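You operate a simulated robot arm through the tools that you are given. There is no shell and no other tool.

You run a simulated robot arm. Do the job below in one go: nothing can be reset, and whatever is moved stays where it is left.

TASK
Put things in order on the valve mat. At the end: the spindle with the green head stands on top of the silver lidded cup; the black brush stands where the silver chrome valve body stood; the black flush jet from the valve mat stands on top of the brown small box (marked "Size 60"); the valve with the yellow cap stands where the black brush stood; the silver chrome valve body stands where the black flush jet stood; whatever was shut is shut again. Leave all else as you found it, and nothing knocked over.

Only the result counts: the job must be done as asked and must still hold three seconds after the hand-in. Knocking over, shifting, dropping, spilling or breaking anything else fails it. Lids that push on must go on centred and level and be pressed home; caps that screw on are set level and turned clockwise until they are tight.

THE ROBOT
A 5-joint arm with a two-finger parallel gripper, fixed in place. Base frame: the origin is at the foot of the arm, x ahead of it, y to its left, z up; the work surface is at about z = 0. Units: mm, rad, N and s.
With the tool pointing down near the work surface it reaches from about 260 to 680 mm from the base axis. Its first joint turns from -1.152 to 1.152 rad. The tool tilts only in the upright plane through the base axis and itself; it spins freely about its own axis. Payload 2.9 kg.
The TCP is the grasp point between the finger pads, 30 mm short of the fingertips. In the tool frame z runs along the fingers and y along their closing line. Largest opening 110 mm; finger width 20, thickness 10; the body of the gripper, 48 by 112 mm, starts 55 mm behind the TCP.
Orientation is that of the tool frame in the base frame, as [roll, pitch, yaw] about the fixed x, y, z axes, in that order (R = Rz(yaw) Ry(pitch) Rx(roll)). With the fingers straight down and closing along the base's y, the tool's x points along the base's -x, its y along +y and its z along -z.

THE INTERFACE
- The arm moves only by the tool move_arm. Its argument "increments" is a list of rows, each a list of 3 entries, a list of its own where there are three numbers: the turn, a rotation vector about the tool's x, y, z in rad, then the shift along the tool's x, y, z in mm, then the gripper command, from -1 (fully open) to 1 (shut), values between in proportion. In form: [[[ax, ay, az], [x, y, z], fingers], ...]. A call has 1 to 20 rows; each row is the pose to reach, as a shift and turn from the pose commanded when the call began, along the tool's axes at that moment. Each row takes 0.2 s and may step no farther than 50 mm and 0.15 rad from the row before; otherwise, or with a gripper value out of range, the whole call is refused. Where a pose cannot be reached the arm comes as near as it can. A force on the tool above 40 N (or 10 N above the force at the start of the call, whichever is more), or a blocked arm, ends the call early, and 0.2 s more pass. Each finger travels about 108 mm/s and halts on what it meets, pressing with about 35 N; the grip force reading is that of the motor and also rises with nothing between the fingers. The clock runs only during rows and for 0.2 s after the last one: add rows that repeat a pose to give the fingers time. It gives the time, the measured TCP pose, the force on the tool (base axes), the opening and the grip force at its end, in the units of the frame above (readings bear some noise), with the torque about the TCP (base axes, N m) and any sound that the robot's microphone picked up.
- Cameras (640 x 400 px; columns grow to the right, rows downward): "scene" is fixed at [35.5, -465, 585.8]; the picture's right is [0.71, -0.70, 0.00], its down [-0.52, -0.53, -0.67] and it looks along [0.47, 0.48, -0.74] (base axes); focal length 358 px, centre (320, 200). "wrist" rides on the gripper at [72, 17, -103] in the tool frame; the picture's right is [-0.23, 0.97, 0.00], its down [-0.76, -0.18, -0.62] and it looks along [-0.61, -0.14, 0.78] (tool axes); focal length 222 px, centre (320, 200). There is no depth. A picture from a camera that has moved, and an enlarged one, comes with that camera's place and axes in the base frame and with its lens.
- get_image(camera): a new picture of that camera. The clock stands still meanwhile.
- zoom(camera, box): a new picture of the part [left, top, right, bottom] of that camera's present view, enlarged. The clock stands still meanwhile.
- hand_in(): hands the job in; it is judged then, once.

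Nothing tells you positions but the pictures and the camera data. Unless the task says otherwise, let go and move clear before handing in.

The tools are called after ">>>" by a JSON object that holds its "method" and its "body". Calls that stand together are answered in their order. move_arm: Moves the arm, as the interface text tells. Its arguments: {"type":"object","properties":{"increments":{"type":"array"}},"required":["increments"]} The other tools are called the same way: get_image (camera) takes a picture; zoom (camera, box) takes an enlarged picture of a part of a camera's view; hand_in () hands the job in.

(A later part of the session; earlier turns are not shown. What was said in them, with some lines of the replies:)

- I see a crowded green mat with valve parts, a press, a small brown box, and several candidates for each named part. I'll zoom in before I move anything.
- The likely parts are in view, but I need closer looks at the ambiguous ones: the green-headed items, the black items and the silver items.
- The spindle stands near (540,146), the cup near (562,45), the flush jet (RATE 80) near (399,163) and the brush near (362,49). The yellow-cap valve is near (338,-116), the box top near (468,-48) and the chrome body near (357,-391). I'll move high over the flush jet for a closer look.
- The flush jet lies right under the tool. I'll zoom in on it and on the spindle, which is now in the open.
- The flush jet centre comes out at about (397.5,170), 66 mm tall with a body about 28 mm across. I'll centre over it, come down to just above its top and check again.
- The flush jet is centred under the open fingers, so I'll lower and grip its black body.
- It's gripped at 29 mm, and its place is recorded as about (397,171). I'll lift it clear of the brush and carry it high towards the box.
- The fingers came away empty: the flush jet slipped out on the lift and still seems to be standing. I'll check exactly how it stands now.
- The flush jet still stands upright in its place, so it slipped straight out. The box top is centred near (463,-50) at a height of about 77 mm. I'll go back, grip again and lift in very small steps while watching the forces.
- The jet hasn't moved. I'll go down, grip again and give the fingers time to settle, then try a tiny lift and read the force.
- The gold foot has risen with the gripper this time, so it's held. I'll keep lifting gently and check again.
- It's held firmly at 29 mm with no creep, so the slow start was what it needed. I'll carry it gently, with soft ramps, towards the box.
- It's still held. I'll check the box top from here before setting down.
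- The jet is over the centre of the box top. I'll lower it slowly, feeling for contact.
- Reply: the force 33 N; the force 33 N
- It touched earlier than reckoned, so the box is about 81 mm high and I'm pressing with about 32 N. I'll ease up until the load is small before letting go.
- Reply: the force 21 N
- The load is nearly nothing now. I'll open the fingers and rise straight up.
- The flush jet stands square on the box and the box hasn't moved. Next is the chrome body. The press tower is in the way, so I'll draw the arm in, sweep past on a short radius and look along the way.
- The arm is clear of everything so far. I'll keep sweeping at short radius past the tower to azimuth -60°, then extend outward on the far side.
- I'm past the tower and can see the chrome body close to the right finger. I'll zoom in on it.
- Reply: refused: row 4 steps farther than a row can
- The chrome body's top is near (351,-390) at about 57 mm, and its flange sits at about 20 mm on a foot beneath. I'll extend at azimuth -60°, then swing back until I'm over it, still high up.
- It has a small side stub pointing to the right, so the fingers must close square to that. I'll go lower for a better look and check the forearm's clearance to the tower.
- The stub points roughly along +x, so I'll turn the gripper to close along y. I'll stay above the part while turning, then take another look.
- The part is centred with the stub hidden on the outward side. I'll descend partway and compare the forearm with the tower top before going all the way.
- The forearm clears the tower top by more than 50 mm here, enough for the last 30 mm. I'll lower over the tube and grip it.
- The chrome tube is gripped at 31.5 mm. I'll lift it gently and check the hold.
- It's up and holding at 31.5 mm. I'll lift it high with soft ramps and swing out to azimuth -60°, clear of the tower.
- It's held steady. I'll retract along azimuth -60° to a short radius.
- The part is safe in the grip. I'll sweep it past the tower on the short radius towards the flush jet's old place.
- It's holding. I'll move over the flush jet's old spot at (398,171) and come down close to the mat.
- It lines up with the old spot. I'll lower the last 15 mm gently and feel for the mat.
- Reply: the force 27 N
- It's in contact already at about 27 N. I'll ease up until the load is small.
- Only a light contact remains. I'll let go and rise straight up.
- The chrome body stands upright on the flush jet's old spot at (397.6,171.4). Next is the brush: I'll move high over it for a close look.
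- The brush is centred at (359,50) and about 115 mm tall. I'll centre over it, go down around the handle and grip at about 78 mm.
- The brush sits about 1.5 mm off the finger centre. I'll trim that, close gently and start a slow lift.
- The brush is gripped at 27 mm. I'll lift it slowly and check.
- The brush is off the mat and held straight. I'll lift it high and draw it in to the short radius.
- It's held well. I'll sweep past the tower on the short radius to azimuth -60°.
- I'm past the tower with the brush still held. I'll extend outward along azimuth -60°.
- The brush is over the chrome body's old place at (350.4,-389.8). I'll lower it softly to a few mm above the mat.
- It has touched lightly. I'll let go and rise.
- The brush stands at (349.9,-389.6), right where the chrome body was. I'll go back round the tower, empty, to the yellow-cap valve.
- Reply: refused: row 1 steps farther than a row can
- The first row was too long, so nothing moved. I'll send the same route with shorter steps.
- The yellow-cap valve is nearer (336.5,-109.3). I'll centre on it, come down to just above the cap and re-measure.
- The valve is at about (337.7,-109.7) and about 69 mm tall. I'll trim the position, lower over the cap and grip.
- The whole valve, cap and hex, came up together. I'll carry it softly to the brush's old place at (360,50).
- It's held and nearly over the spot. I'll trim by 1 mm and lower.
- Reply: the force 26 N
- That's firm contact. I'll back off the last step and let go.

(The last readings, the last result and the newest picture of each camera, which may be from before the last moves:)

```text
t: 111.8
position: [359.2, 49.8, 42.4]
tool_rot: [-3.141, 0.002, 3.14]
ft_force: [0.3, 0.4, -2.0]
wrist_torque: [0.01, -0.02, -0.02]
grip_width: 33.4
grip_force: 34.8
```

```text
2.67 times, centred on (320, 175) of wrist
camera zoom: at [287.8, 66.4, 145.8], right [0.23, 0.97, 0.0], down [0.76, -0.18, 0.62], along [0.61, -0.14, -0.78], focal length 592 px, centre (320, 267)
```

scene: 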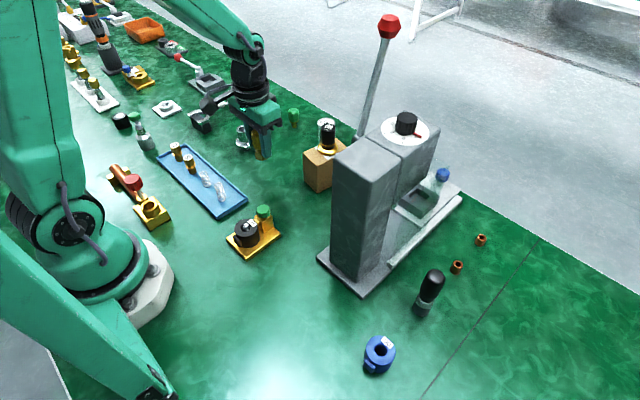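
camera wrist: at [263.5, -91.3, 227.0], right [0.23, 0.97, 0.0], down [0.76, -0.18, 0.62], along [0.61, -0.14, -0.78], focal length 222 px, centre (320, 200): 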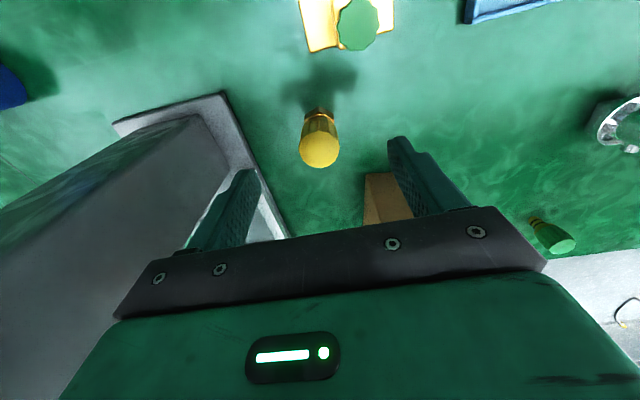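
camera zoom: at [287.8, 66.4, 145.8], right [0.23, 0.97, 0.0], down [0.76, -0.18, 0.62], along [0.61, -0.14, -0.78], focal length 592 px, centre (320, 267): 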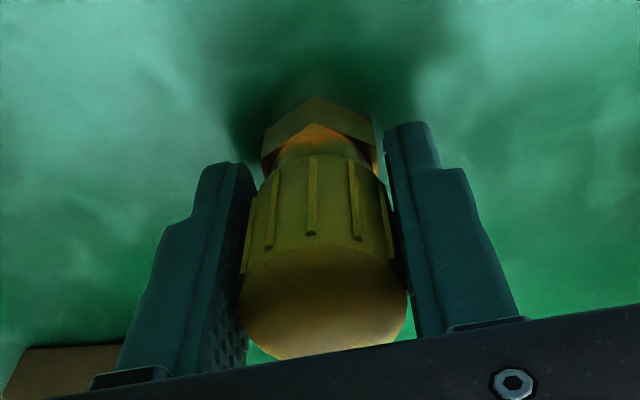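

>>> {"method": "move_arm", "body": {"increments": [[[0, 0, 0], [0, 0, 0.3], 1], [[0, 0, 0], [0, 0, 0.3], 0.3], [[0, 0, 0], [0, 0, 0.3], 0.1], [[0, 0, 0], [0, 0, 0.3], -0.2], [[0, 0, 0], [0, 0, 0.3], -0.4], [[0, 0, 0], [0, 0, -8], -0.5], [[0, 0, 0], [0, 0, -30], -0.5], [[0, 0, 0], [0, 0, -65], -0.5], [[0, 0, 0], [0, 0, -105], -0.5], [[0, 0, 0], [0, 0, -140], -0.5], [[0, 0, 0], [0, 0, -140], -0.5]]}}

>>> {"method": "get_image", "body": {"camera": "wrist"}}

>>> {"method": "zoom", "body": {"camera": "wrist", "box": [270, 60, 370, 160]}}

>>> {"method": "zoom", "body": {"camera": "scene", "box": [225, 100, 305, 190]}}

```text
t: 114.2
position: [357.7, 49.2, 182.7]
tool_rot: [3.141, 0.0, 3.14]
ft_force: [-0.2, -0.4, -0.9]
wrist_torque: [-0.02, -0.01, 0.0]
grip_width: 82.2
grip_force: 0.0
```

```text
taken
camera wrist: at [287.8, 66.5, 284.8], right [0.23, 0.97, 0.0], down [0.76, -0.18, 0.62], along [0.61, -0.14, -0.78], focal length 222 px, centre (320, 200)
```

wrist: 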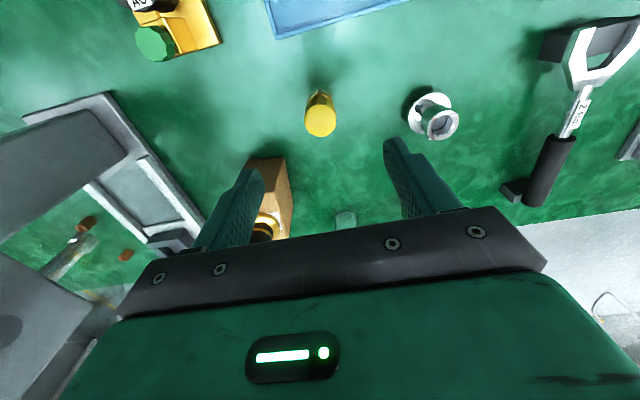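

```text
4.00 times, centred on (320, 110) of wrist
camera zoom: at [287.8, 66.5, 284.8], right [0.23, 0.97, 0.0], down [0.76, -0.18, 0.62], along [0.61, -0.14, -0.78], focal length 888 px, centre (320, 560)
```

zoom: 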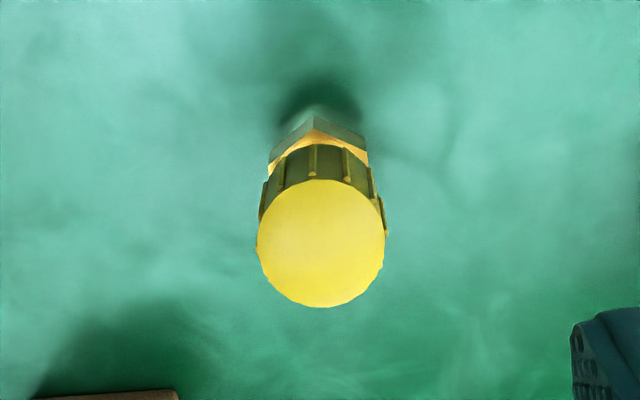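

```text
4.44 times, centred on (265, 145) of scene
camera zoom: at [35.5, -465.0, 585.8], right [0.71, -0.7, 0.0], down [-0.52, -0.53, -0.67], along [0.47, 0.48, -0.74], focal length 1592 px, centre (564, 444)
```

zoom: 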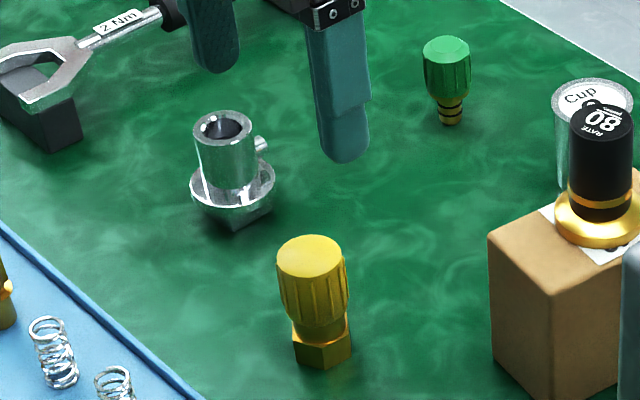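

The yellow-cap valve stands at (360,49), the brush's old place. The last part is the green-headed spindle, so I'll move over it for a close look.

>>> {"method": "move_arm", "body": {"increments": [[[0, 0, 0], [-30, 17, 0], -0.5], [[0, 0, 0], [-70, 39, 0], -0.5], [[0, 0, 0], [-110, 61, 0], -0.5], [[0, 0, 0], [-150, 83, 0], -0.5], [[0, 0, 0], [-175, 96, 10], -0.5], [[0, 0, 0], [-182, 101, 25], -0.5], [[0, 0, 0], [-182, 101, 25], -0.5]]}}

>>> {"method": "get_image", "body": {"camera": "wrist"}}

>>> {"method": "zoom", "body": {"camera": "wrist", "box": [280, 70, 360, 150]}}

>>> {"method": "get_image", "body": {"camera": "scene"}}

>>> {"method": "zoom", "body": {"camera": "wrist", "box": [170, 90, 270, 190]}}

```text
t: 115.8
position: [542.3, 153.4, 157.7]
tool_rot: [3.141, -0.001, 3.141]
ft_force: [-0.1, -0.2, -0.7]
wrist_torque: [0.02, 0.02, 0.01]
grip_width: 82.7
grip_force: 0.1
```

```text
taken
camera wrist: at [471.1, 169.5, 261.2], right [0.23, 0.97, 0.0], down [0.76, -0.18, 0.62], along [0.61, -0.14, -0.78], focal length 222 px, centre (320, 200)
```

wrist: 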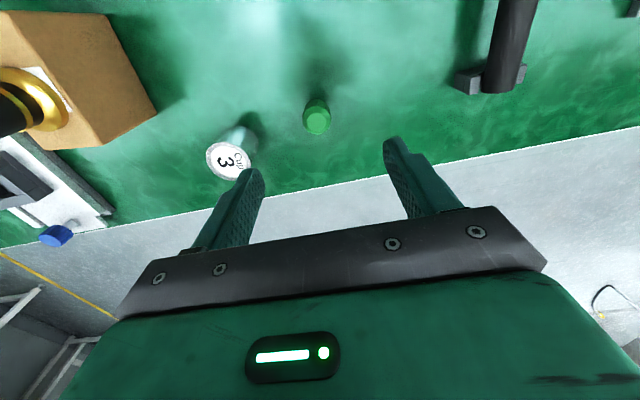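

```text
5.00 times, centred on (320, 110) of wrist
camera zoom: at [471.1, 169.5, 261.2], right [0.23, 0.97, 0.0], down [0.76, -0.18, 0.62], along [0.61, -0.14, -0.78], focal length 1111 px, centre (320, 650)
```

zoom: 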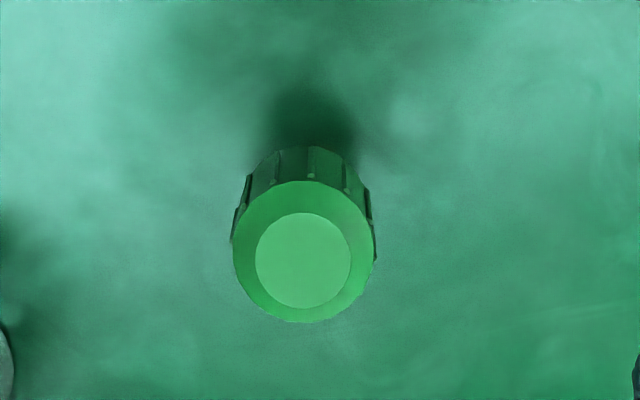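

```text
taken
```

scene: 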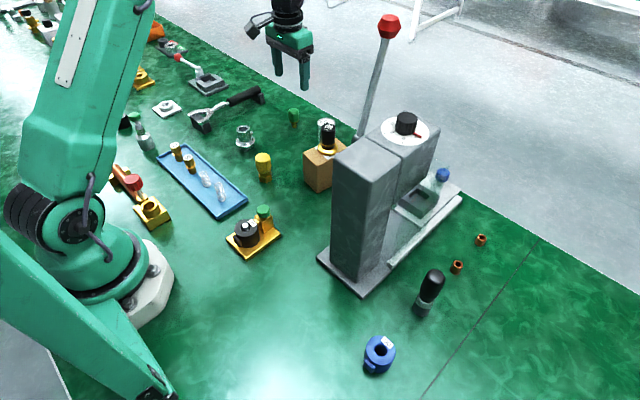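

```text
4.00 times, centred on (220, 140) of wrist
camera zoom: at [471.1, 169.5, 261.2], right [0.23, 0.97, 0.0], down [0.76, -0.18, 0.62], along [0.61, -0.14, -0.78], focal length 888 px, centre (720, 440)
```

zoom: 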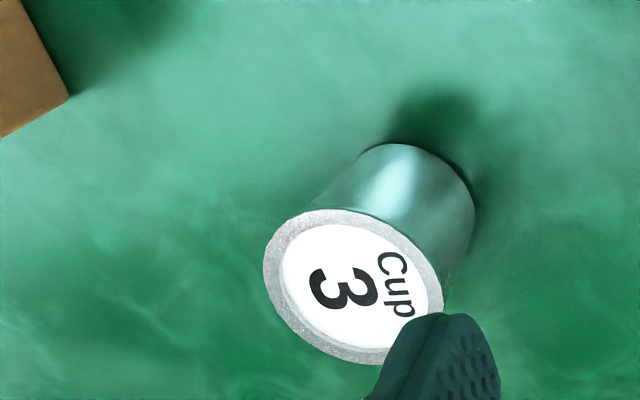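

The spindle is near (541.8,149.8) and the cup top near (558.5,51). I'll centre on the spindle and come down to just above it for a last check.

>>> {"method": "move_arm", "body": {"increments": [[[0, 0, 0], [1.3, -2.8, 20], -0.4], [[0, 0, 0], [1.3, -2.8, 45], -0.4], [[0, 0, 0], [1.3, -2.8, 62], -0.4], [[0, 0, 0], [1.3, -2.8, 62], -0.4]]}}

>>> {"method": "get_image", "body": {"camera": "wrist"}}

>>> {"method": "zoom", "body": {"camera": "wrist", "box": [270, 90, 370, 190]}}

>>> {"method": "zoom", "body": {"camera": "scene", "box": [250, 50, 350, 140]}}

```text
t: 116.8
position: [541.4, 148.8, 96.3]
tool_rot: [-3.141, -0.001, 3.138]
ft_force: [-0.2, 0.4, 0.8]
wrist_torque: [-0.02, 0.0, 0.01]
grip_width: 77.0
grip_force: 0.1
```

```text
taken
camera wrist: at [469.4, 165.8, 199.7], right [0.23, 0.97, 0.0], down [0.76, -0.18, 0.62], along [0.61, -0.14, -0.78], focal length 222 px, centre (320, 200)
```

wrist: 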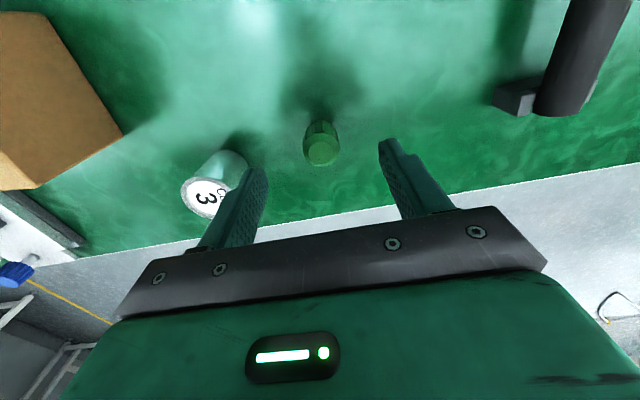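

```text
4.00 times, centred on (320, 140) of wrist
camera zoom: at [469.4, 165.8, 199.7], right [0.23, 0.97, 0.0], down [0.76, -0.18, 0.62], along [0.61, -0.14, -0.78], focal length 888 px, centre (320, 440)
```

zoom: 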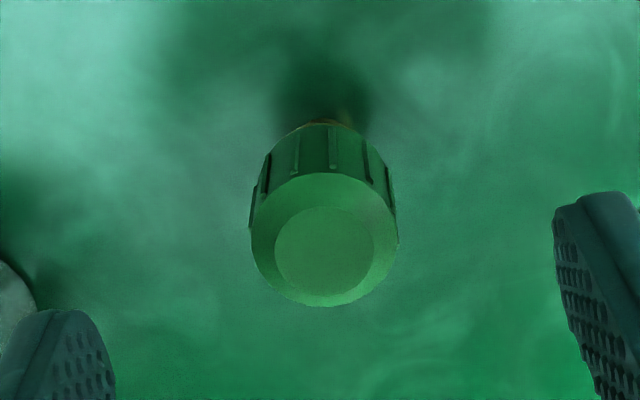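

```text
4.44 times, centred on (300, 95) of scene
camera zoom: at [35.5, -465.0, 585.8], right [0.71, -0.7, 0.0], down [-0.52, -0.53, -0.67], along [0.47, 0.48, -0.74], focal length 1592 px, centre (409, 667)
```

zoom: 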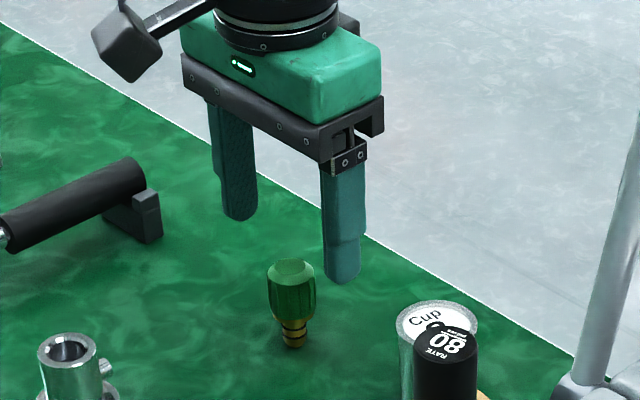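

It's well centred. I'll lower around the head and grip softly.

>>> {"method": "move_arm", "body": {"increments": [[[0, 0, 0], [-0.4, 0.6, 15], -0.4], [[0, 0, 0], [-0.4, 0.6, 32], -0.4], [[0, 0, 0], [-0.4, 0.6, 45], -0.4], [[0, 0, 0], [-0.4, 0.6, 52], -0.4], [[0, 0, 0], [-0.4, 0.6, 52], 0], [[0, 0, 0], [-0.4, 0.6, 52], 0.2]]}}

>>> {"method": "zoom", "body": {"camera": "wrist", "box": [270, 100, 370, 250]}}

```text
t: 118.2
position: [540.0, 149.7, 45.3]
tool_rot: [-3.141, 0.0, 3.14]
ft_force: [-0.3, -0.6, -0.1]
wrist_torque: [0.0, 0.02, -0.02]
grip_width: 44.0
grip_force: 0.0
```

```text
2.67 times, centred on (320, 175) of wrist
camera zoom: at [468.3, 165.7, 147.5], right [0.23, 0.97, 0.0], down [0.76, -0.18, 0.62], along [0.61, -0.14, -0.78], focal length 592 px, centre (320, 267)
```

zoom: 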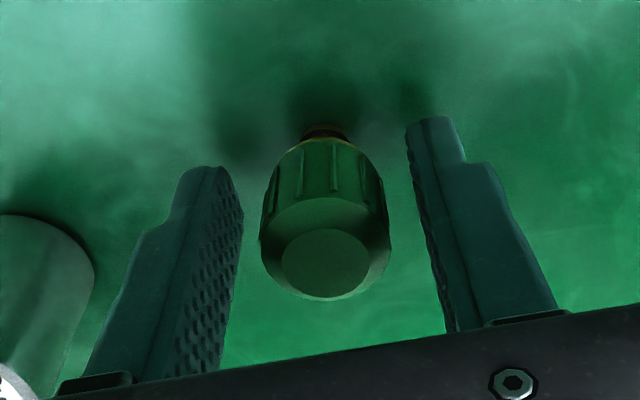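

>>> {"method": "move_arm", "body": {"increments": [[[0, 0, 0], [-1.5, 0.6, 0], 0.2], [[0, 0, 0], [-1.5, 0.6, 0], 0.35], [[0, 0, 0], [-1.5, 0.6, 0], 0.45], [[0, 0, 0], [-1.5, 0.6, 0], 0.5], [[0, 0, 0], [-1.5, 0.6, 0], 1], [[0, 0, 0], [-1.5, 0.6, 0], 1], [[0, 0, 0], [-1.5, 0.6, 0], 1]]}}

>>> {"method": "zoom", "body": {"camera": "wrist", "box": [270, 100, 370, 250]}}

>>> {"method": "zoom", "body": {"camera": "scene", "box": [260, 70, 340, 140]}}

```text
t: 119.8
position: [542.0, 150.6, 45.4]
tool_rot: [-3.141, 0.0, 3.14]
ft_force: [-0.4, -0.2, -0.3]
wrist_torque: [0.03, -0.01, 0.02]
grip_width: 26.9
grip_force: 35.3
```

```text
2.67 times, centred on (320, 175) of wrist
camera zoom: at [470.3, 166.6, 147.6], right [0.23, 0.97, 0.0], down [0.76, -0.18, 0.62], along [0.61, -0.14, -0.78], focal length 592 px, centre (320, 267)
```

zoom: 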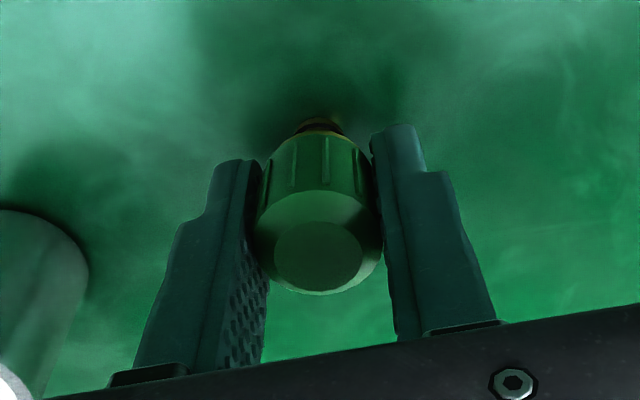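

```text
5.71 times, centred on (300, 105) of scene
camera zoom: at [35.5, -465.0, 585.8], right [0.71, -0.7, 0.0], down [-0.52, -0.53, -0.67], along [0.47, 0.48, -0.74], focal length 2047 px, centre (434, 743)
```

zoom: 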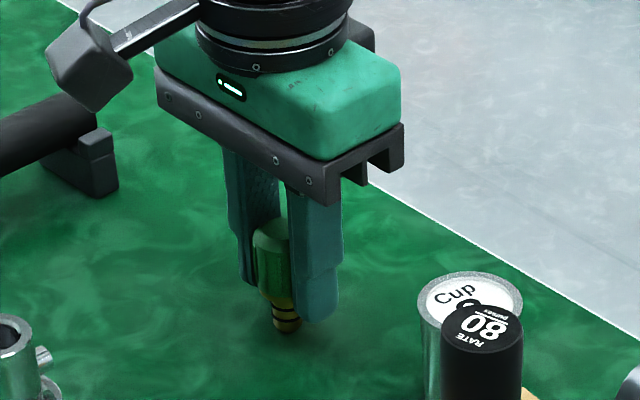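

It's gripped at 27 mm. I'll lift slowly and check.

>>> {"method": "move_arm", "body": {"increments": [[[0, 0, 0], [0, 0, -1], 1], [[0, 0, 0], [0, 0, -2], 1], [[0, 0, 0], [0, 0, -4], 1], [[0, 0, 0], [0, 0, -7], 1], [[0, 0, 0], [0, 0, -11], 1], [[0, 0, 0], [0, 0, -16], 1], [[0, 0, 0], [0, 0, -22], 1], [[0, 0, 0], [0, 0, -29], 1], [[0, 0, 0], [0, 0, -37], 1], [[0, 0, 0], [0, 0, -46], 1], [[0, 0, 0], [0, 0, -55], 1], [[0, 0, 0], [0, 0, -64], 1], [[0, 0, 0], [0, 0, -72], 1], [[0, 0, 0], [0, 0, -78], 1], [[0, 0, 0], [0, 0, -80], 1]]}}

>>> {"method": "get_image", "body": {"camera": "wrist"}}

>>> {"method": "zoom", "body": {"camera": "wrist", "box": [190, 90, 290, 190]}}

>>> {"method": "zoom", "body": {"camera": "scene", "box": [260, 60, 360, 150]}}

```text
t: 123.0
position: [542.7, 148.9, 125.3]
tool_rot: [-3.14, 0.0, 3.141]
ft_force: [-0.8, 0.3, -1.4]
wrist_torque: [-0.02, 0.0, -0.03]
grip_width: 27.0
grip_force: 35.3
```

```text
taken
camera wrist: at [470.9, 165.9, 227.4], right [0.23, 0.97, 0.0], down [0.76, -0.18, 0.62], along [0.61, -0.14, -0.78], focal length 222 px, centre (320, 200)
```

wrist: 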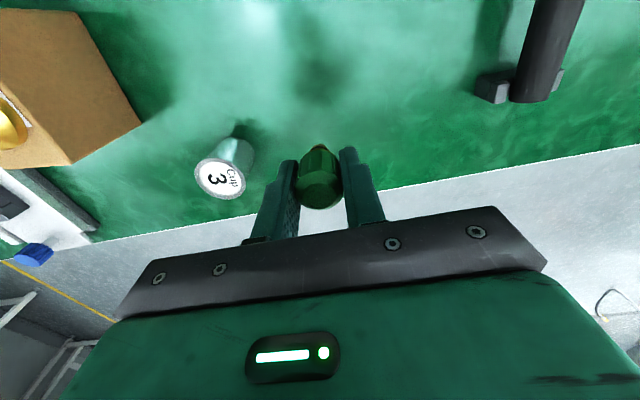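

```text
4.00 times, centred on (240, 140) of wrist
camera zoom: at [470.9, 165.9, 227.4], right [0.23, 0.97, 0.0], down [0.76, -0.18, 0.62], along [0.61, -0.14, -0.78], focal length 888 px, centre (640, 440)
```

zoom: 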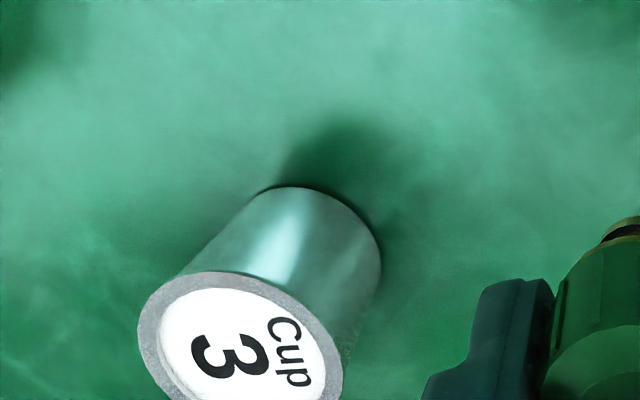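

```text
4.44 times, centred on (310, 105) of scene
camera zoom: at [35.5, -465.0, 585.8], right [0.71, -0.7, 0.0], down [-0.52, -0.53, -0.67], along [0.47, 0.48, -0.74], focal length 1592 px, centre (364, 622)
```

zoom: 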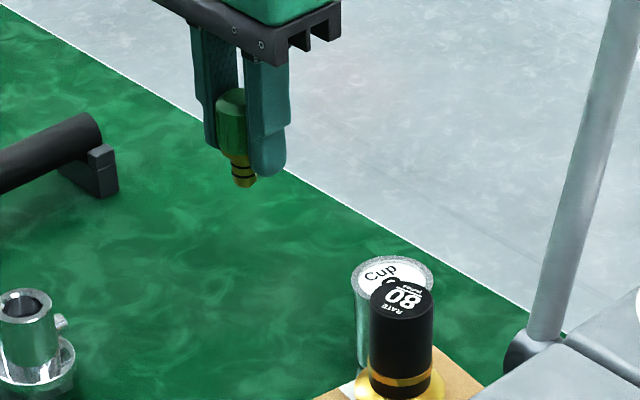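

The spindle is held upright. I'll carry it gently to just above the cup lid and check the alignment there.

>>> {"method": "move_arm", "body": {"increments": [[[0, 0, 0], [-0.7, -3.9, 0], 1], [[0, 0, 0], [-1.9, -10.8, 0], 1], [[0, 0, 0], [-3.6, -20.7, 0], 1], [[0, 0, 0], [-5.6, -32.5, 0], 1], [[0, 0, 0], [-7.8, -45.3, 0], 1], [[0, 0, 0], [-10, -58.1, 0], 1], [[0, 0, 0], [-12.1, -70, 0], 1], [[0, 0, 0], [-13.8, -79.8, 0], 1], [[0, 0, 0], [-15.1, -87.7, 0], 1], [[0, 0, 0], [-16.2, -93.6, 0], 1], [[0, 0, 0], [-16.8, -97.7, 0], 1], [[0, 0, 0], [-16.8, -97.7, 0], 1]]}}

>>> {"method": "get_image", "body": {"camera": "wrist"}}

>>> {"method": "zoom", "body": {"camera": "wrist", "box": [270, 80, 370, 220]}}

>>> {"method": "zoom", "body": {"camera": "scene", "box": [280, 60, 380, 160]}}

```text
t: 125.6
position: [558.7, 51.7, 122.9]
tool_rot: [3.14, 0.0, 3.14]
ft_force: [0.0, -0.5, -1.1]
wrist_torque: [0.0, 0.02, 0.02]
grip_width: 26.9
grip_force: 35.0
```

```text
taken
camera wrist: at [488.2, 68.5, 226.6], right [0.23, 0.97, 0.0], down [0.76, -0.18, 0.62], along [0.61, -0.14, -0.78], focal length 222 px, centre (320, 200)
```

wrist: 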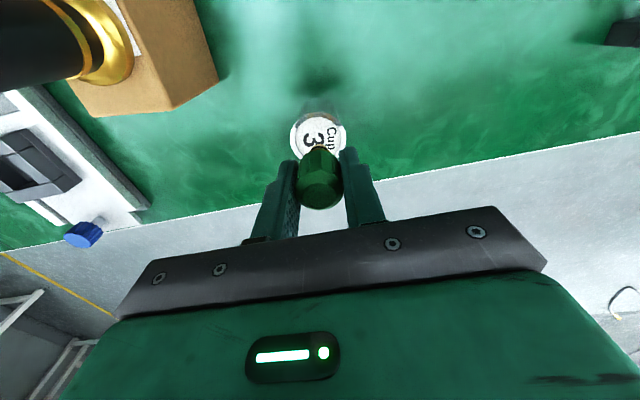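

```text
2.86 times, centred on (320, 150) of wrist
camera zoom: at [488.2, 68.5, 226.6], right [0.23, 0.97, 0.0], down [0.76, -0.18, 0.62], along [0.61, -0.14, -0.78], focal length 635 px, centre (320, 343)
```

zoom: 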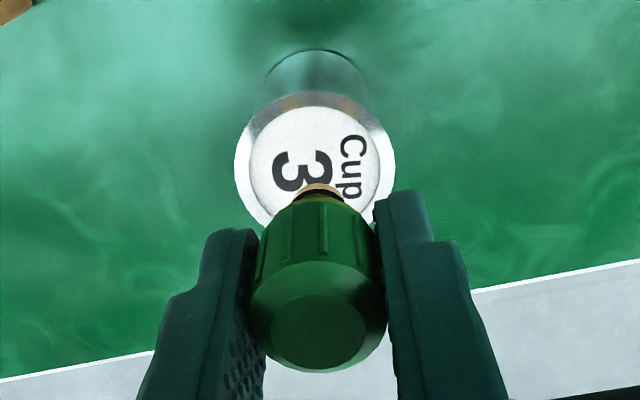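

```text
4.00 times, centred on (330, 110) of scene
camera zoom: at [35.5, -465.0, 585.8], right [0.71, -0.7, 0.0], down [-0.52, -0.53, -0.67], along [0.47, 0.48, -0.74], focal length 1433 px, centre (280, 560)
```

zoom: 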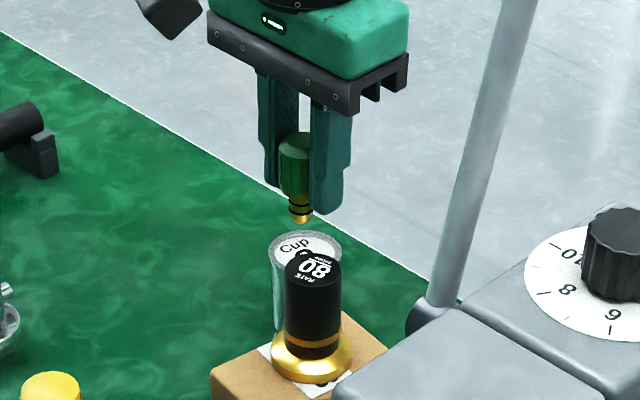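

The spindle axis is about 1 mm off the lid centre. I'll correct that and lower close to the lid.

>>> {"method": "move_arm", "body": {"increments": [[[0, 0, 0], [0.5, -0.5, 2], 1], [[0, 0, 0], [0.9, -1, 5], 1], [[0, 0, 0], [0.9, -1, 9], 1], [[0, 0, 0], [0.9, -1, 13], 1], [[0, 0, 0], [0.9, -1, 16], 1], [[0, 0, 0], [0.9, -1, 17], 1], [[0, 0, 0], [0.9, -1, 17], 1]]}}

>>> {"method": "zoom", "body": {"camera": "wrist", "box": [270, 80, 370, 220]}}

>>> {"method": "zoom", "body": {"camera": "scene", "box": [295, 90, 355, 150]}}

```text
t: 127.2
position: [558.3, 49.4, 108.2]
tool_rot: [-3.141, 0.0, 3.141]
ft_force: [0.5, 0.4, -0.5]
wrist_torque: [0.01, -0.01, -0.03]
grip_width: 26.6
grip_force: 35.3
```

```text
2.86 times, centred on (320, 150) of wrist
camera zoom: at [486.7, 67.0, 210.7], right [0.23, 0.97, 0.0], down [0.76, -0.18, 0.62], along [0.61, -0.14, -0.78], focal length 635 px, centre (320, 343)
```

zoom: 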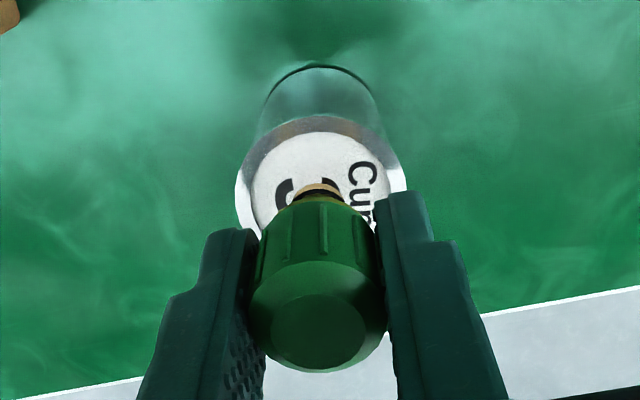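

```text
6.67 times, centred on (325, 120) of scene
camera zoom: at [35.5, -465.0, 585.8], right [0.71, -0.7, 0.0], down [-0.52, -0.53, -0.67], along [0.47, 0.48, -0.74], focal length 2388 px, centre (287, 733)
```

zoom: 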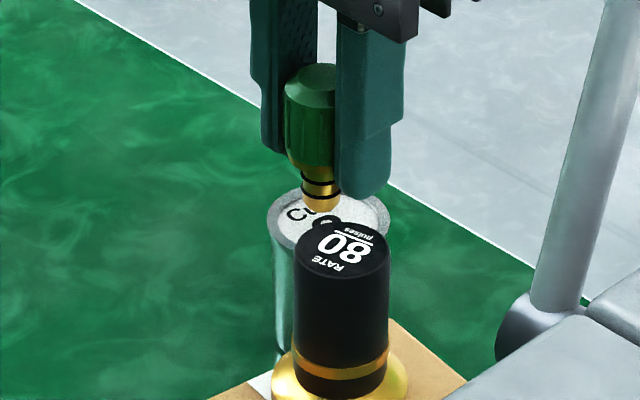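

I want to cross-check the alignment from the scene camera before setting it down.

>>> {"method": "zoom", "body": {"camera": "scene", "box": [310, 105, 345, 135]}}

>>> {"method": "zoom", "body": {"camera": "wrist", "box": [290, 90, 350, 150]}}

```text
13.33 times, centred on (328, 120) of scene
camera zoom: at [35.5, -465.0, 585.8], right [0.71, -0.7, 0.0], down [-0.52, -0.53, -0.67], along [0.47, 0.48, -0.74], focal length 4777 px, centre (220, 1267)
```

zoom: 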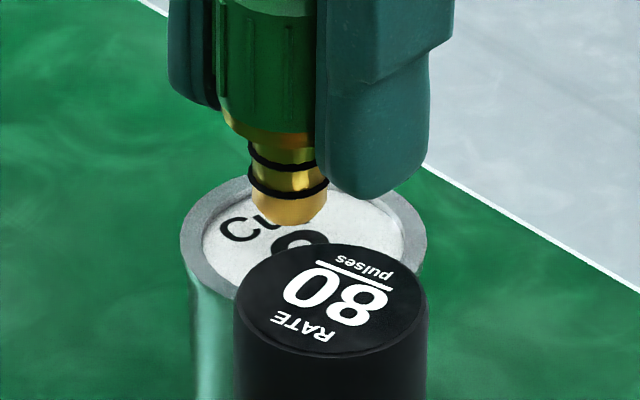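

```text
6.67 times, centred on (320, 120) of wrist
camera zoom: at [486.7, 67.0, 210.7], right [0.23, 0.97, 0.0], down [0.76, -0.18, 0.62], along [0.61, -0.14, -0.78], focal length 1481 px, centre (320, 733)
```

zoom: 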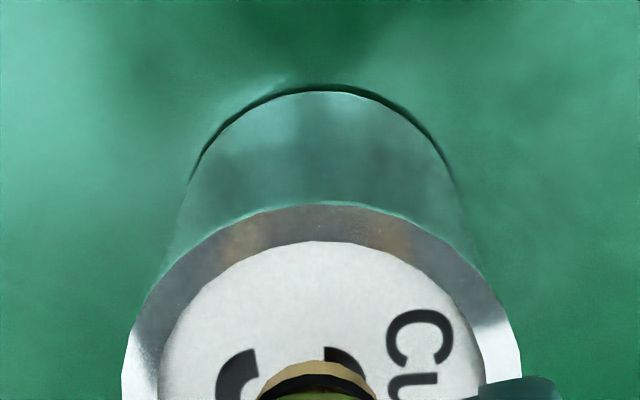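

Combining both views, the spindle needs about +3 mm in x, and the lid is about 53 mm high. I'll correct that, go closer and check again.

>>> {"method": "move_arm", "body": {"increments": [[[0, 0, 0], [-1.5, -0.1, 0], 1], [[0, 0, 0], [-3, -0.2, 1], 1], [[0, 0, 0], [-3, -0.2, 3], 1], [[0, 0, 0], [-3, -0.2, 5], 1], [[0, 0, 0], [-3, -0.2, 6], 1], [[0, 0, 0], [-3, -0.2, 6], 1]]}}

>>> {"method": "zoom", "body": {"camera": "scene", "box": [310, 105, 345, 135]}}

>>> {"method": "zoom", "body": {"camera": "wrist", "box": [290, 90, 350, 150]}}

```text
t: 128.6
position: [560.6, 49.7, 99.9]
tool_rot: [3.141, 0.001, 3.14]
ft_force: [0.3, -0.2, -0.3]
wrist_torque: [-0.01, 0.01, 0.02]
grip_width: 26.5
grip_force: 35.1
```

```text
13.33 times, centred on (328, 120) of scene
camera zoom: at [35.5, -465.0, 585.8], right [0.71, -0.7, 0.0], down [-0.52, -0.53, -0.67], along [0.47, 0.48, -0.74], focal length 4777 px, centre (220, 1267)
```

zoom: 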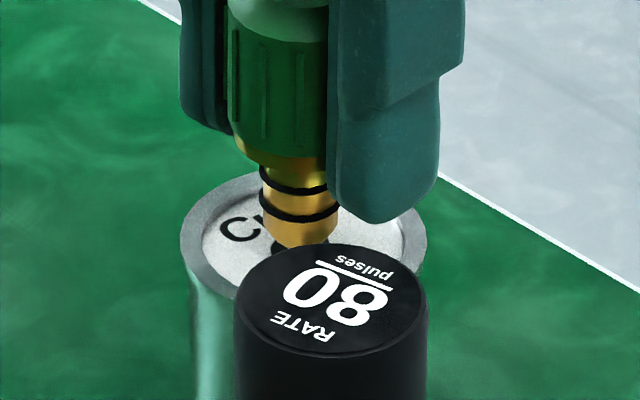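

```text
6.67 times, centred on (320, 120) of wrist
camera zoom: at [489.5, 66.8, 204.3], right [0.23, 0.97, 0.0], down [0.76, -0.18, 0.62], along [0.61, -0.14, -0.78], focal length 1481 px, centre (320, 733)
```

zoom: 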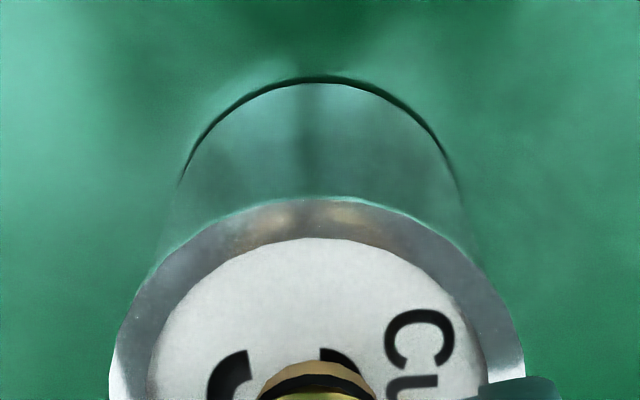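

It's now within about half a mm of centre, with roughly 4 mm to go. I'll lower step by step and feel for contact.

>>> {"method": "move_arm", "body": {"increments": [[[0, 0, 0], [-0.5, -0.1, 0.8], 1], [[0, 0, 0], [-0.5, -0.1, 1.6], 1], [[0, 0, 0], [-0.5, -0.1, 2.4], 1], [[0, 0, 0], [-0.5, -0.1, 2.4], 1]]}}

>>> {"method": "move_arm", "body": {"increments": [[[0, 0, 0], [0, 0, 0.4], 1], [[0, 0, 0], [0, 0, 0.8], 1], [[0, 0, 0], [0, 0, 0.8], 1]]}}

```text
t: 129.6
position: [561.6, 48.7, 99.7]
tool_rot: [-3.141, 0.003, 3.139]
ft_force: [-1.5, -0.5, 9.6]
wrist_torque: [0.02, 0.09, -0.02]
grip_width: 26.8
grip_force: 34.6
```

```text
t: 130.4
position: [560.9, 50.5, 99.9]
tool_rot: [-3.141, 0.005, 3.14]
ft_force: [0.3, -0.8, 16.8]
wrist_torque: [-0.04, 0.04, 0.0]
grip_width: 26.6
grip_force: 34.6
```

It's in contact at about 17 N. I'll ease off to a light touch.

>>> {"method": "move_arm", "body": {"increments": [[[0, 0, 0], [0, 0, -0.5], 1], [[0, 0, 0], [0, 0, -1], 1], [[0, 0, 0], [0, 0, -1.3], 1], [[0, 0, 0], [0, 0, -1.3], 1]]}}

>>> {"method": "zoom", "body": {"camera": "scene", "box": [310, 105, 345, 135]}}

```text
t: 131.4
position: [560.9, 50.5, 99.1]
tool_rot: [-3.141, 0.002, 3.14]
ft_force: [4.5, -0.3, 11.2]
wrist_torque: [0.0, -0.15, 0.0]
grip_width: 26.9
grip_force: 35.0
```

```text
13.33 times, centred on (328, 120) of scene
camera zoom: at [35.4, -465.0, 585.8], right [0.71, -0.7, 0.0], down [-0.52, -0.53, -0.67], along [0.47, 0.48, -0.74], focal length 4777 px, centre (220, 1267)
```

zoom: 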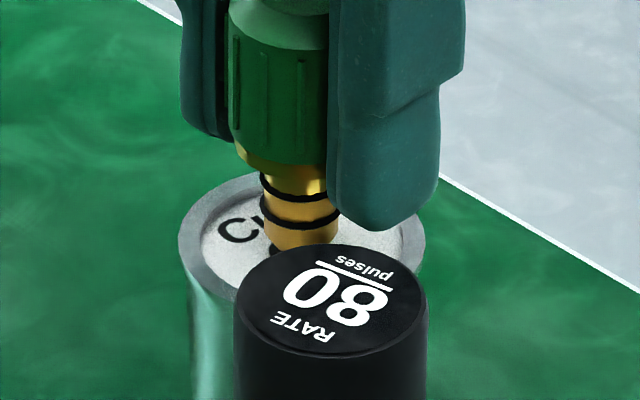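

>>> {"method": "move_arm", "body": {"increments": [[[0, 0, 0], [0, 0, -0.4], 1], [[0, 0, 0], [0, 0, -0.7], 1], [[0, 0, 0], [0, 0, -0.7], 1]]}}

>>> {"method": "zoom", "body": {"camera": "wrist", "box": [270, 80, 370, 220]}}

```text
t: 132.2
position: [561.0, 50.4, 99.8]
tool_rot: [3.141, -0.003, 3.14]
ft_force: [0.9, 0.7, 2.3]
wrist_torque: [0.04, -0.01, -0.05]
grip_width: 26.7
grip_force: 35.0
```

```text
2.86 times, centred on (320, 150) of wrist
camera zoom: at [489.8, 66.8, 202.7], right [0.23, 0.97, 0.0], down [0.76, -0.18, 0.62], along [0.6, -0.14, -0.78], focal length 635 px, centre (320, 343)
```

zoom: 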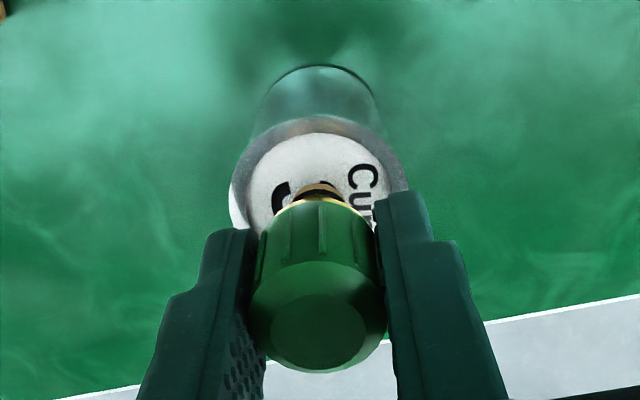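

The touch is light now, about 2 N. I'll open the fingers slowly so the spindle isn't disturbed.

>>> {"method": "move_arm", "body": {"increments": [[[0, 0, 0], [0, 0, 0], 0.5], [[0, 0, 0], [0, 0, 0], 0.46], [[0, 0, 0], [0, 0, 0], 0.4], [[0, 0, 0], [0, 0, 0], 0.3], [[0, 0, 0], [0, 0, 0], 0.15], [[0, 0, 0], [0, 0, 0], 0]]}}

>>> {"method": "zoom", "body": {"camera": "scene", "box": [300, 85, 350, 135]}}

>>> {"method": "zoom", "body": {"camera": "wrist", "box": [270, 80, 370, 220]}}

```text
t: 133.6
position: [561.9, 49.1, 100.2]
tool_rot: [3.141, 0.001, 3.141]
ft_force: [-1.0, 0.3, 0.3]
wrist_torque: [0.0, 0.0, 0.0]
grip_width: 54.8
grip_force: 0.0
```

```text
8.00 times, centred on (325, 110) of scene
camera zoom: at [35.5, -465.0, 585.8], right [0.71, -0.7, 0.0], down [-0.52, -0.53, -0.67], along [0.47, 0.48, -0.74], focal length 2866 px, centre (280, 920)
```

zoom: 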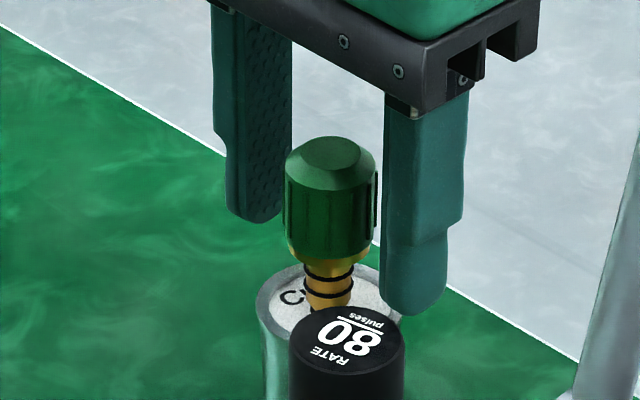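

```text
2.86 times, centred on (320, 150) of wrist
camera zoom: at [490.1, 66.8, 203.4], right [0.23, 0.97, 0.0], down [0.76, -0.18, 0.62], along [0.61, -0.14, -0.78], focal length 635 px, centre (320, 343)
```

zoom: 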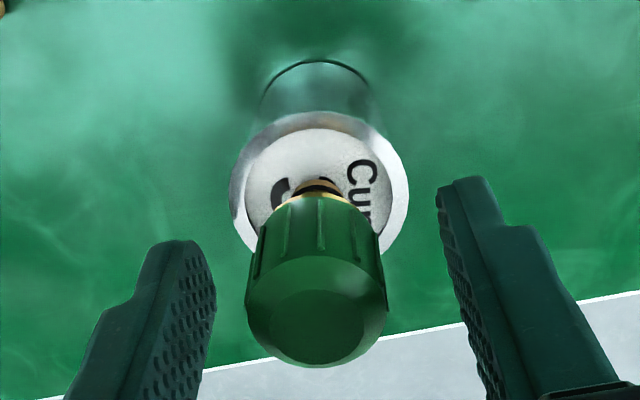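

The spindle stands on the lid by itself. I'll open wider, rise straight up and look over everything.

>>> {"method": "move_arm", "body": {"increments": [[[0, 0, 0], [0, 0, 0], -0.2], [[0, 0, 0], [0, 0, -3], -0.3], [[0, 0, 0], [0, 0, -10], -0.3], [[0, 0, 0], [0, 0, -25], -0.3], [[0, 0, 0], [0, 0, -50], -0.3], [[0, 0, 0], [0, 0, -85], -0.3], [[0, 0, 0], [0, 0, -120], -0.3], [[0, 0, 0], [0, 0, -140], -0.3], [[0, 0, 0], [0, 0, -140], -0.3]]}}

>>> {"method": "get_image", "body": {"camera": "wrist"}}

>>> {"method": "get_image", "body": {"camera": "scene"}}

>>> {"method": "zoom", "body": {"camera": "scene", "box": [290, 85, 360, 200]}}

>>> {"method": "zoom", "body": {"camera": "wrist", "box": [260, 60, 380, 180]}}

```text
t: 135.6
position: [558.1, 49.9, 241.1]
tool_rot: [-3.141, 0.0, 3.14]
ft_force: [-0.3, 0.9, -0.7]
wrist_torque: [0.02, 0.01, -0.01]
grip_width: 71.5
grip_force: 0.1
```

```text
taken
camera wrist: at [488.2, 66.0, 343.5], right [0.23, 0.97, 0.0], down [0.76, -0.18, 0.62], along [0.61, -0.14, -0.78], focal length 222 px, centre (320, 200)
```

wrist: 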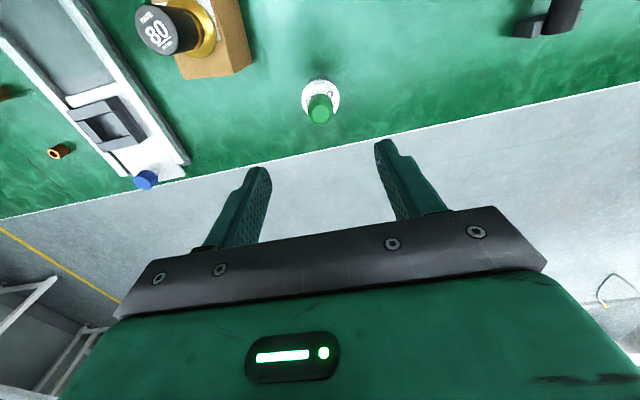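

```text
taken
```

scene: 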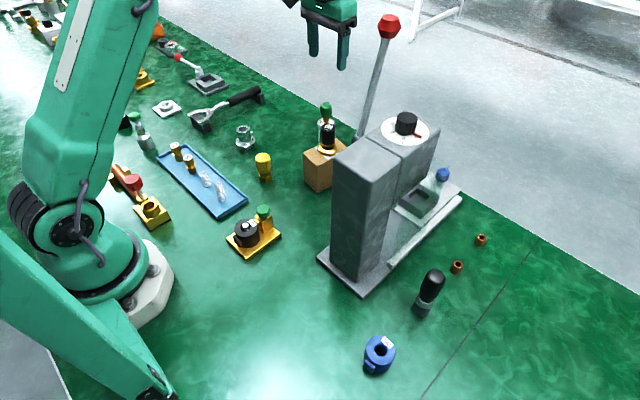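

```text
3.48 times, centred on (325, 142) of scene
camera zoom: at [35.5, -465.0, 585.8], right [0.71, -0.7, 0.0], down [-0.52, -0.53, -0.67], along [0.47, 0.48, -0.74], focal length 1246 px, centre (303, 400)
```

zoom: 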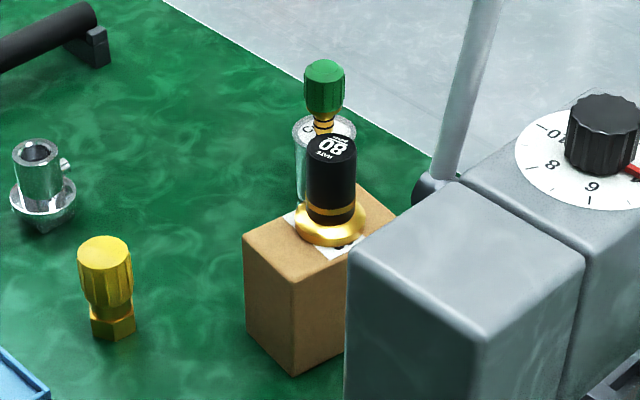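

```text
3.33 times, centred on (320, 120) of wrist
camera zoom: at [488.2, 66.0, 343.5], right [0.23, 0.97, 0.0], down [0.76, -0.18, 0.62], along [0.61, -0.14, -0.78], focal length 740 px, centre (320, 467)
```

zoom: 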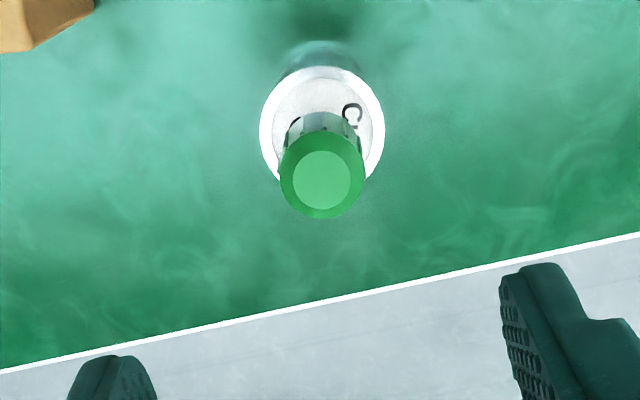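

All five parts are in place: the spindle is on the cup, the flush jet on the box, and the chrome body, brush and yellow valve on their new spots. I'll take one last look for anything disturbed.

>>> {"method": "zoom", "body": {"camera": "scene", "box": [340, 220, 500, 380]}}

>>> {"method": "zoom", "body": {"camera": "scene", "box": [100, 90, 280, 260]}}

>>> {"method": "zoom", "body": {"camera": "scene", "box": [300, 90, 350, 140]}}

```text
2.50 times, centred on (420, 300) of scene
camera zoom: at [35.5, -465.0, 585.8], right [0.71, -0.7, 0.0], down [-0.52, -0.53, -0.67], along [0.47, 0.48, -0.74], focal length 896 px, centre (70, -50)
```

zoom: 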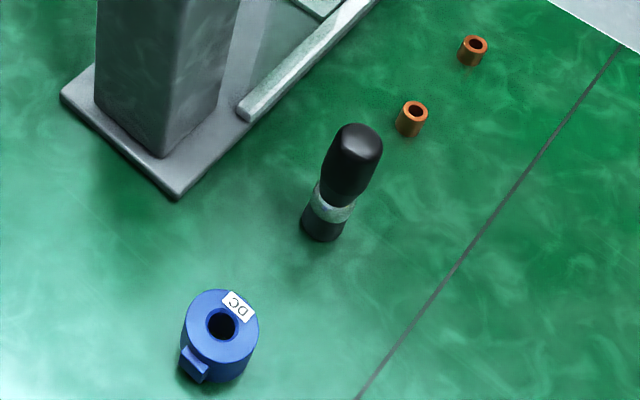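

```text
2.35 times, centred on (190, 175) of scene
camera zoom: at [35.5, -465.0, 585.8], right [0.71, -0.7, 0.0], down [-0.52, -0.53, -0.67], along [0.47, 0.48, -0.74], focal length 843 px, centre (626, 259)
```

zoom: 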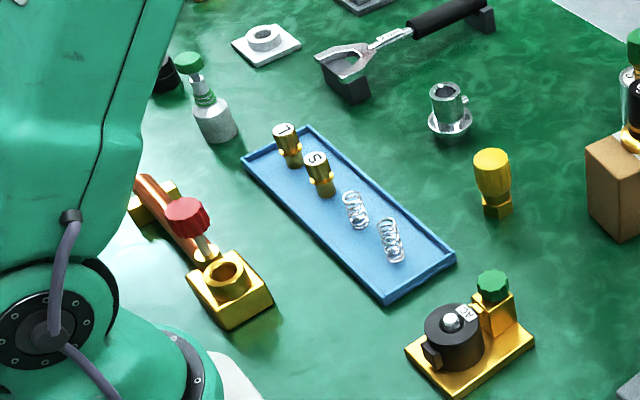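

```text
8.00 times, centred on (325, 115) of scene
camera zoom: at [35.5, -465.0, 585.8], right [0.71, -0.7, 0.0], down [-0.52, -0.53, -0.67], along [0.47, 0.48, -0.74], focal length 2866 px, centre (280, 880)
```

zoom: 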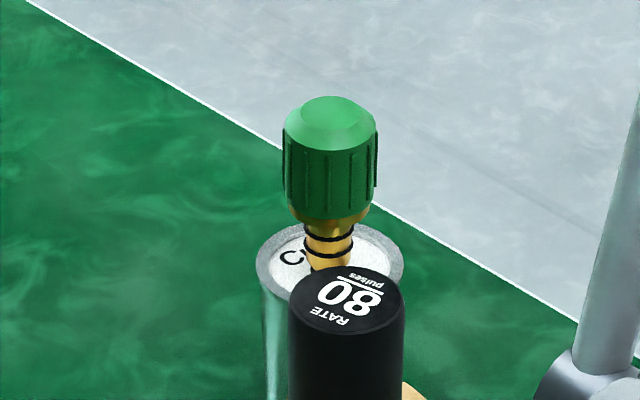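

All five parts stand upright where the task asks, nothing else has shifted, nothing was opened, and the gripper is empty and clear. I'm handing in now.

>>> {"method": "hand_in", "body": {}}

```text
The job is handed in.
```

The job is handed in, and I haven't seen how it was judged. In the last pictures all five parts stood upright in their new places, and nothing else looked moved or knocked over.

| Part | Now stands | Final position |
|---|---|---|
| Spindle with the green head | On the lid of the silver "Cup 3" | Within about 3 mm of the lid's centre |
| Black brush | Where the chrome valve body stood | About (350, -390) mm |
| Black flush jet ("RATE 80 pulses") | On the "Size 60" box | Near the middle of the box top |
| Valve with the yellow cap | Where the brush stood | About (360, 49) mm |
| Silver chrome valve body | Where the flush jet stood | About (398, 171) mm |

- **Slip:** on my first lift the flush jet slid out of the fingers. It stayed standing within about 1 mm of its spot, and I picked it up again more slowly.
- **Which parts:** no part was labelled as a flush jet or a spindle, so those two are my reading. I took the "RATE 80 pulses" piece as the flush jet, and the green-headed piece with the brass stem near the cup as the spindle.
- **Shut things:** I didn't open anything, so there was nothing to shut again.
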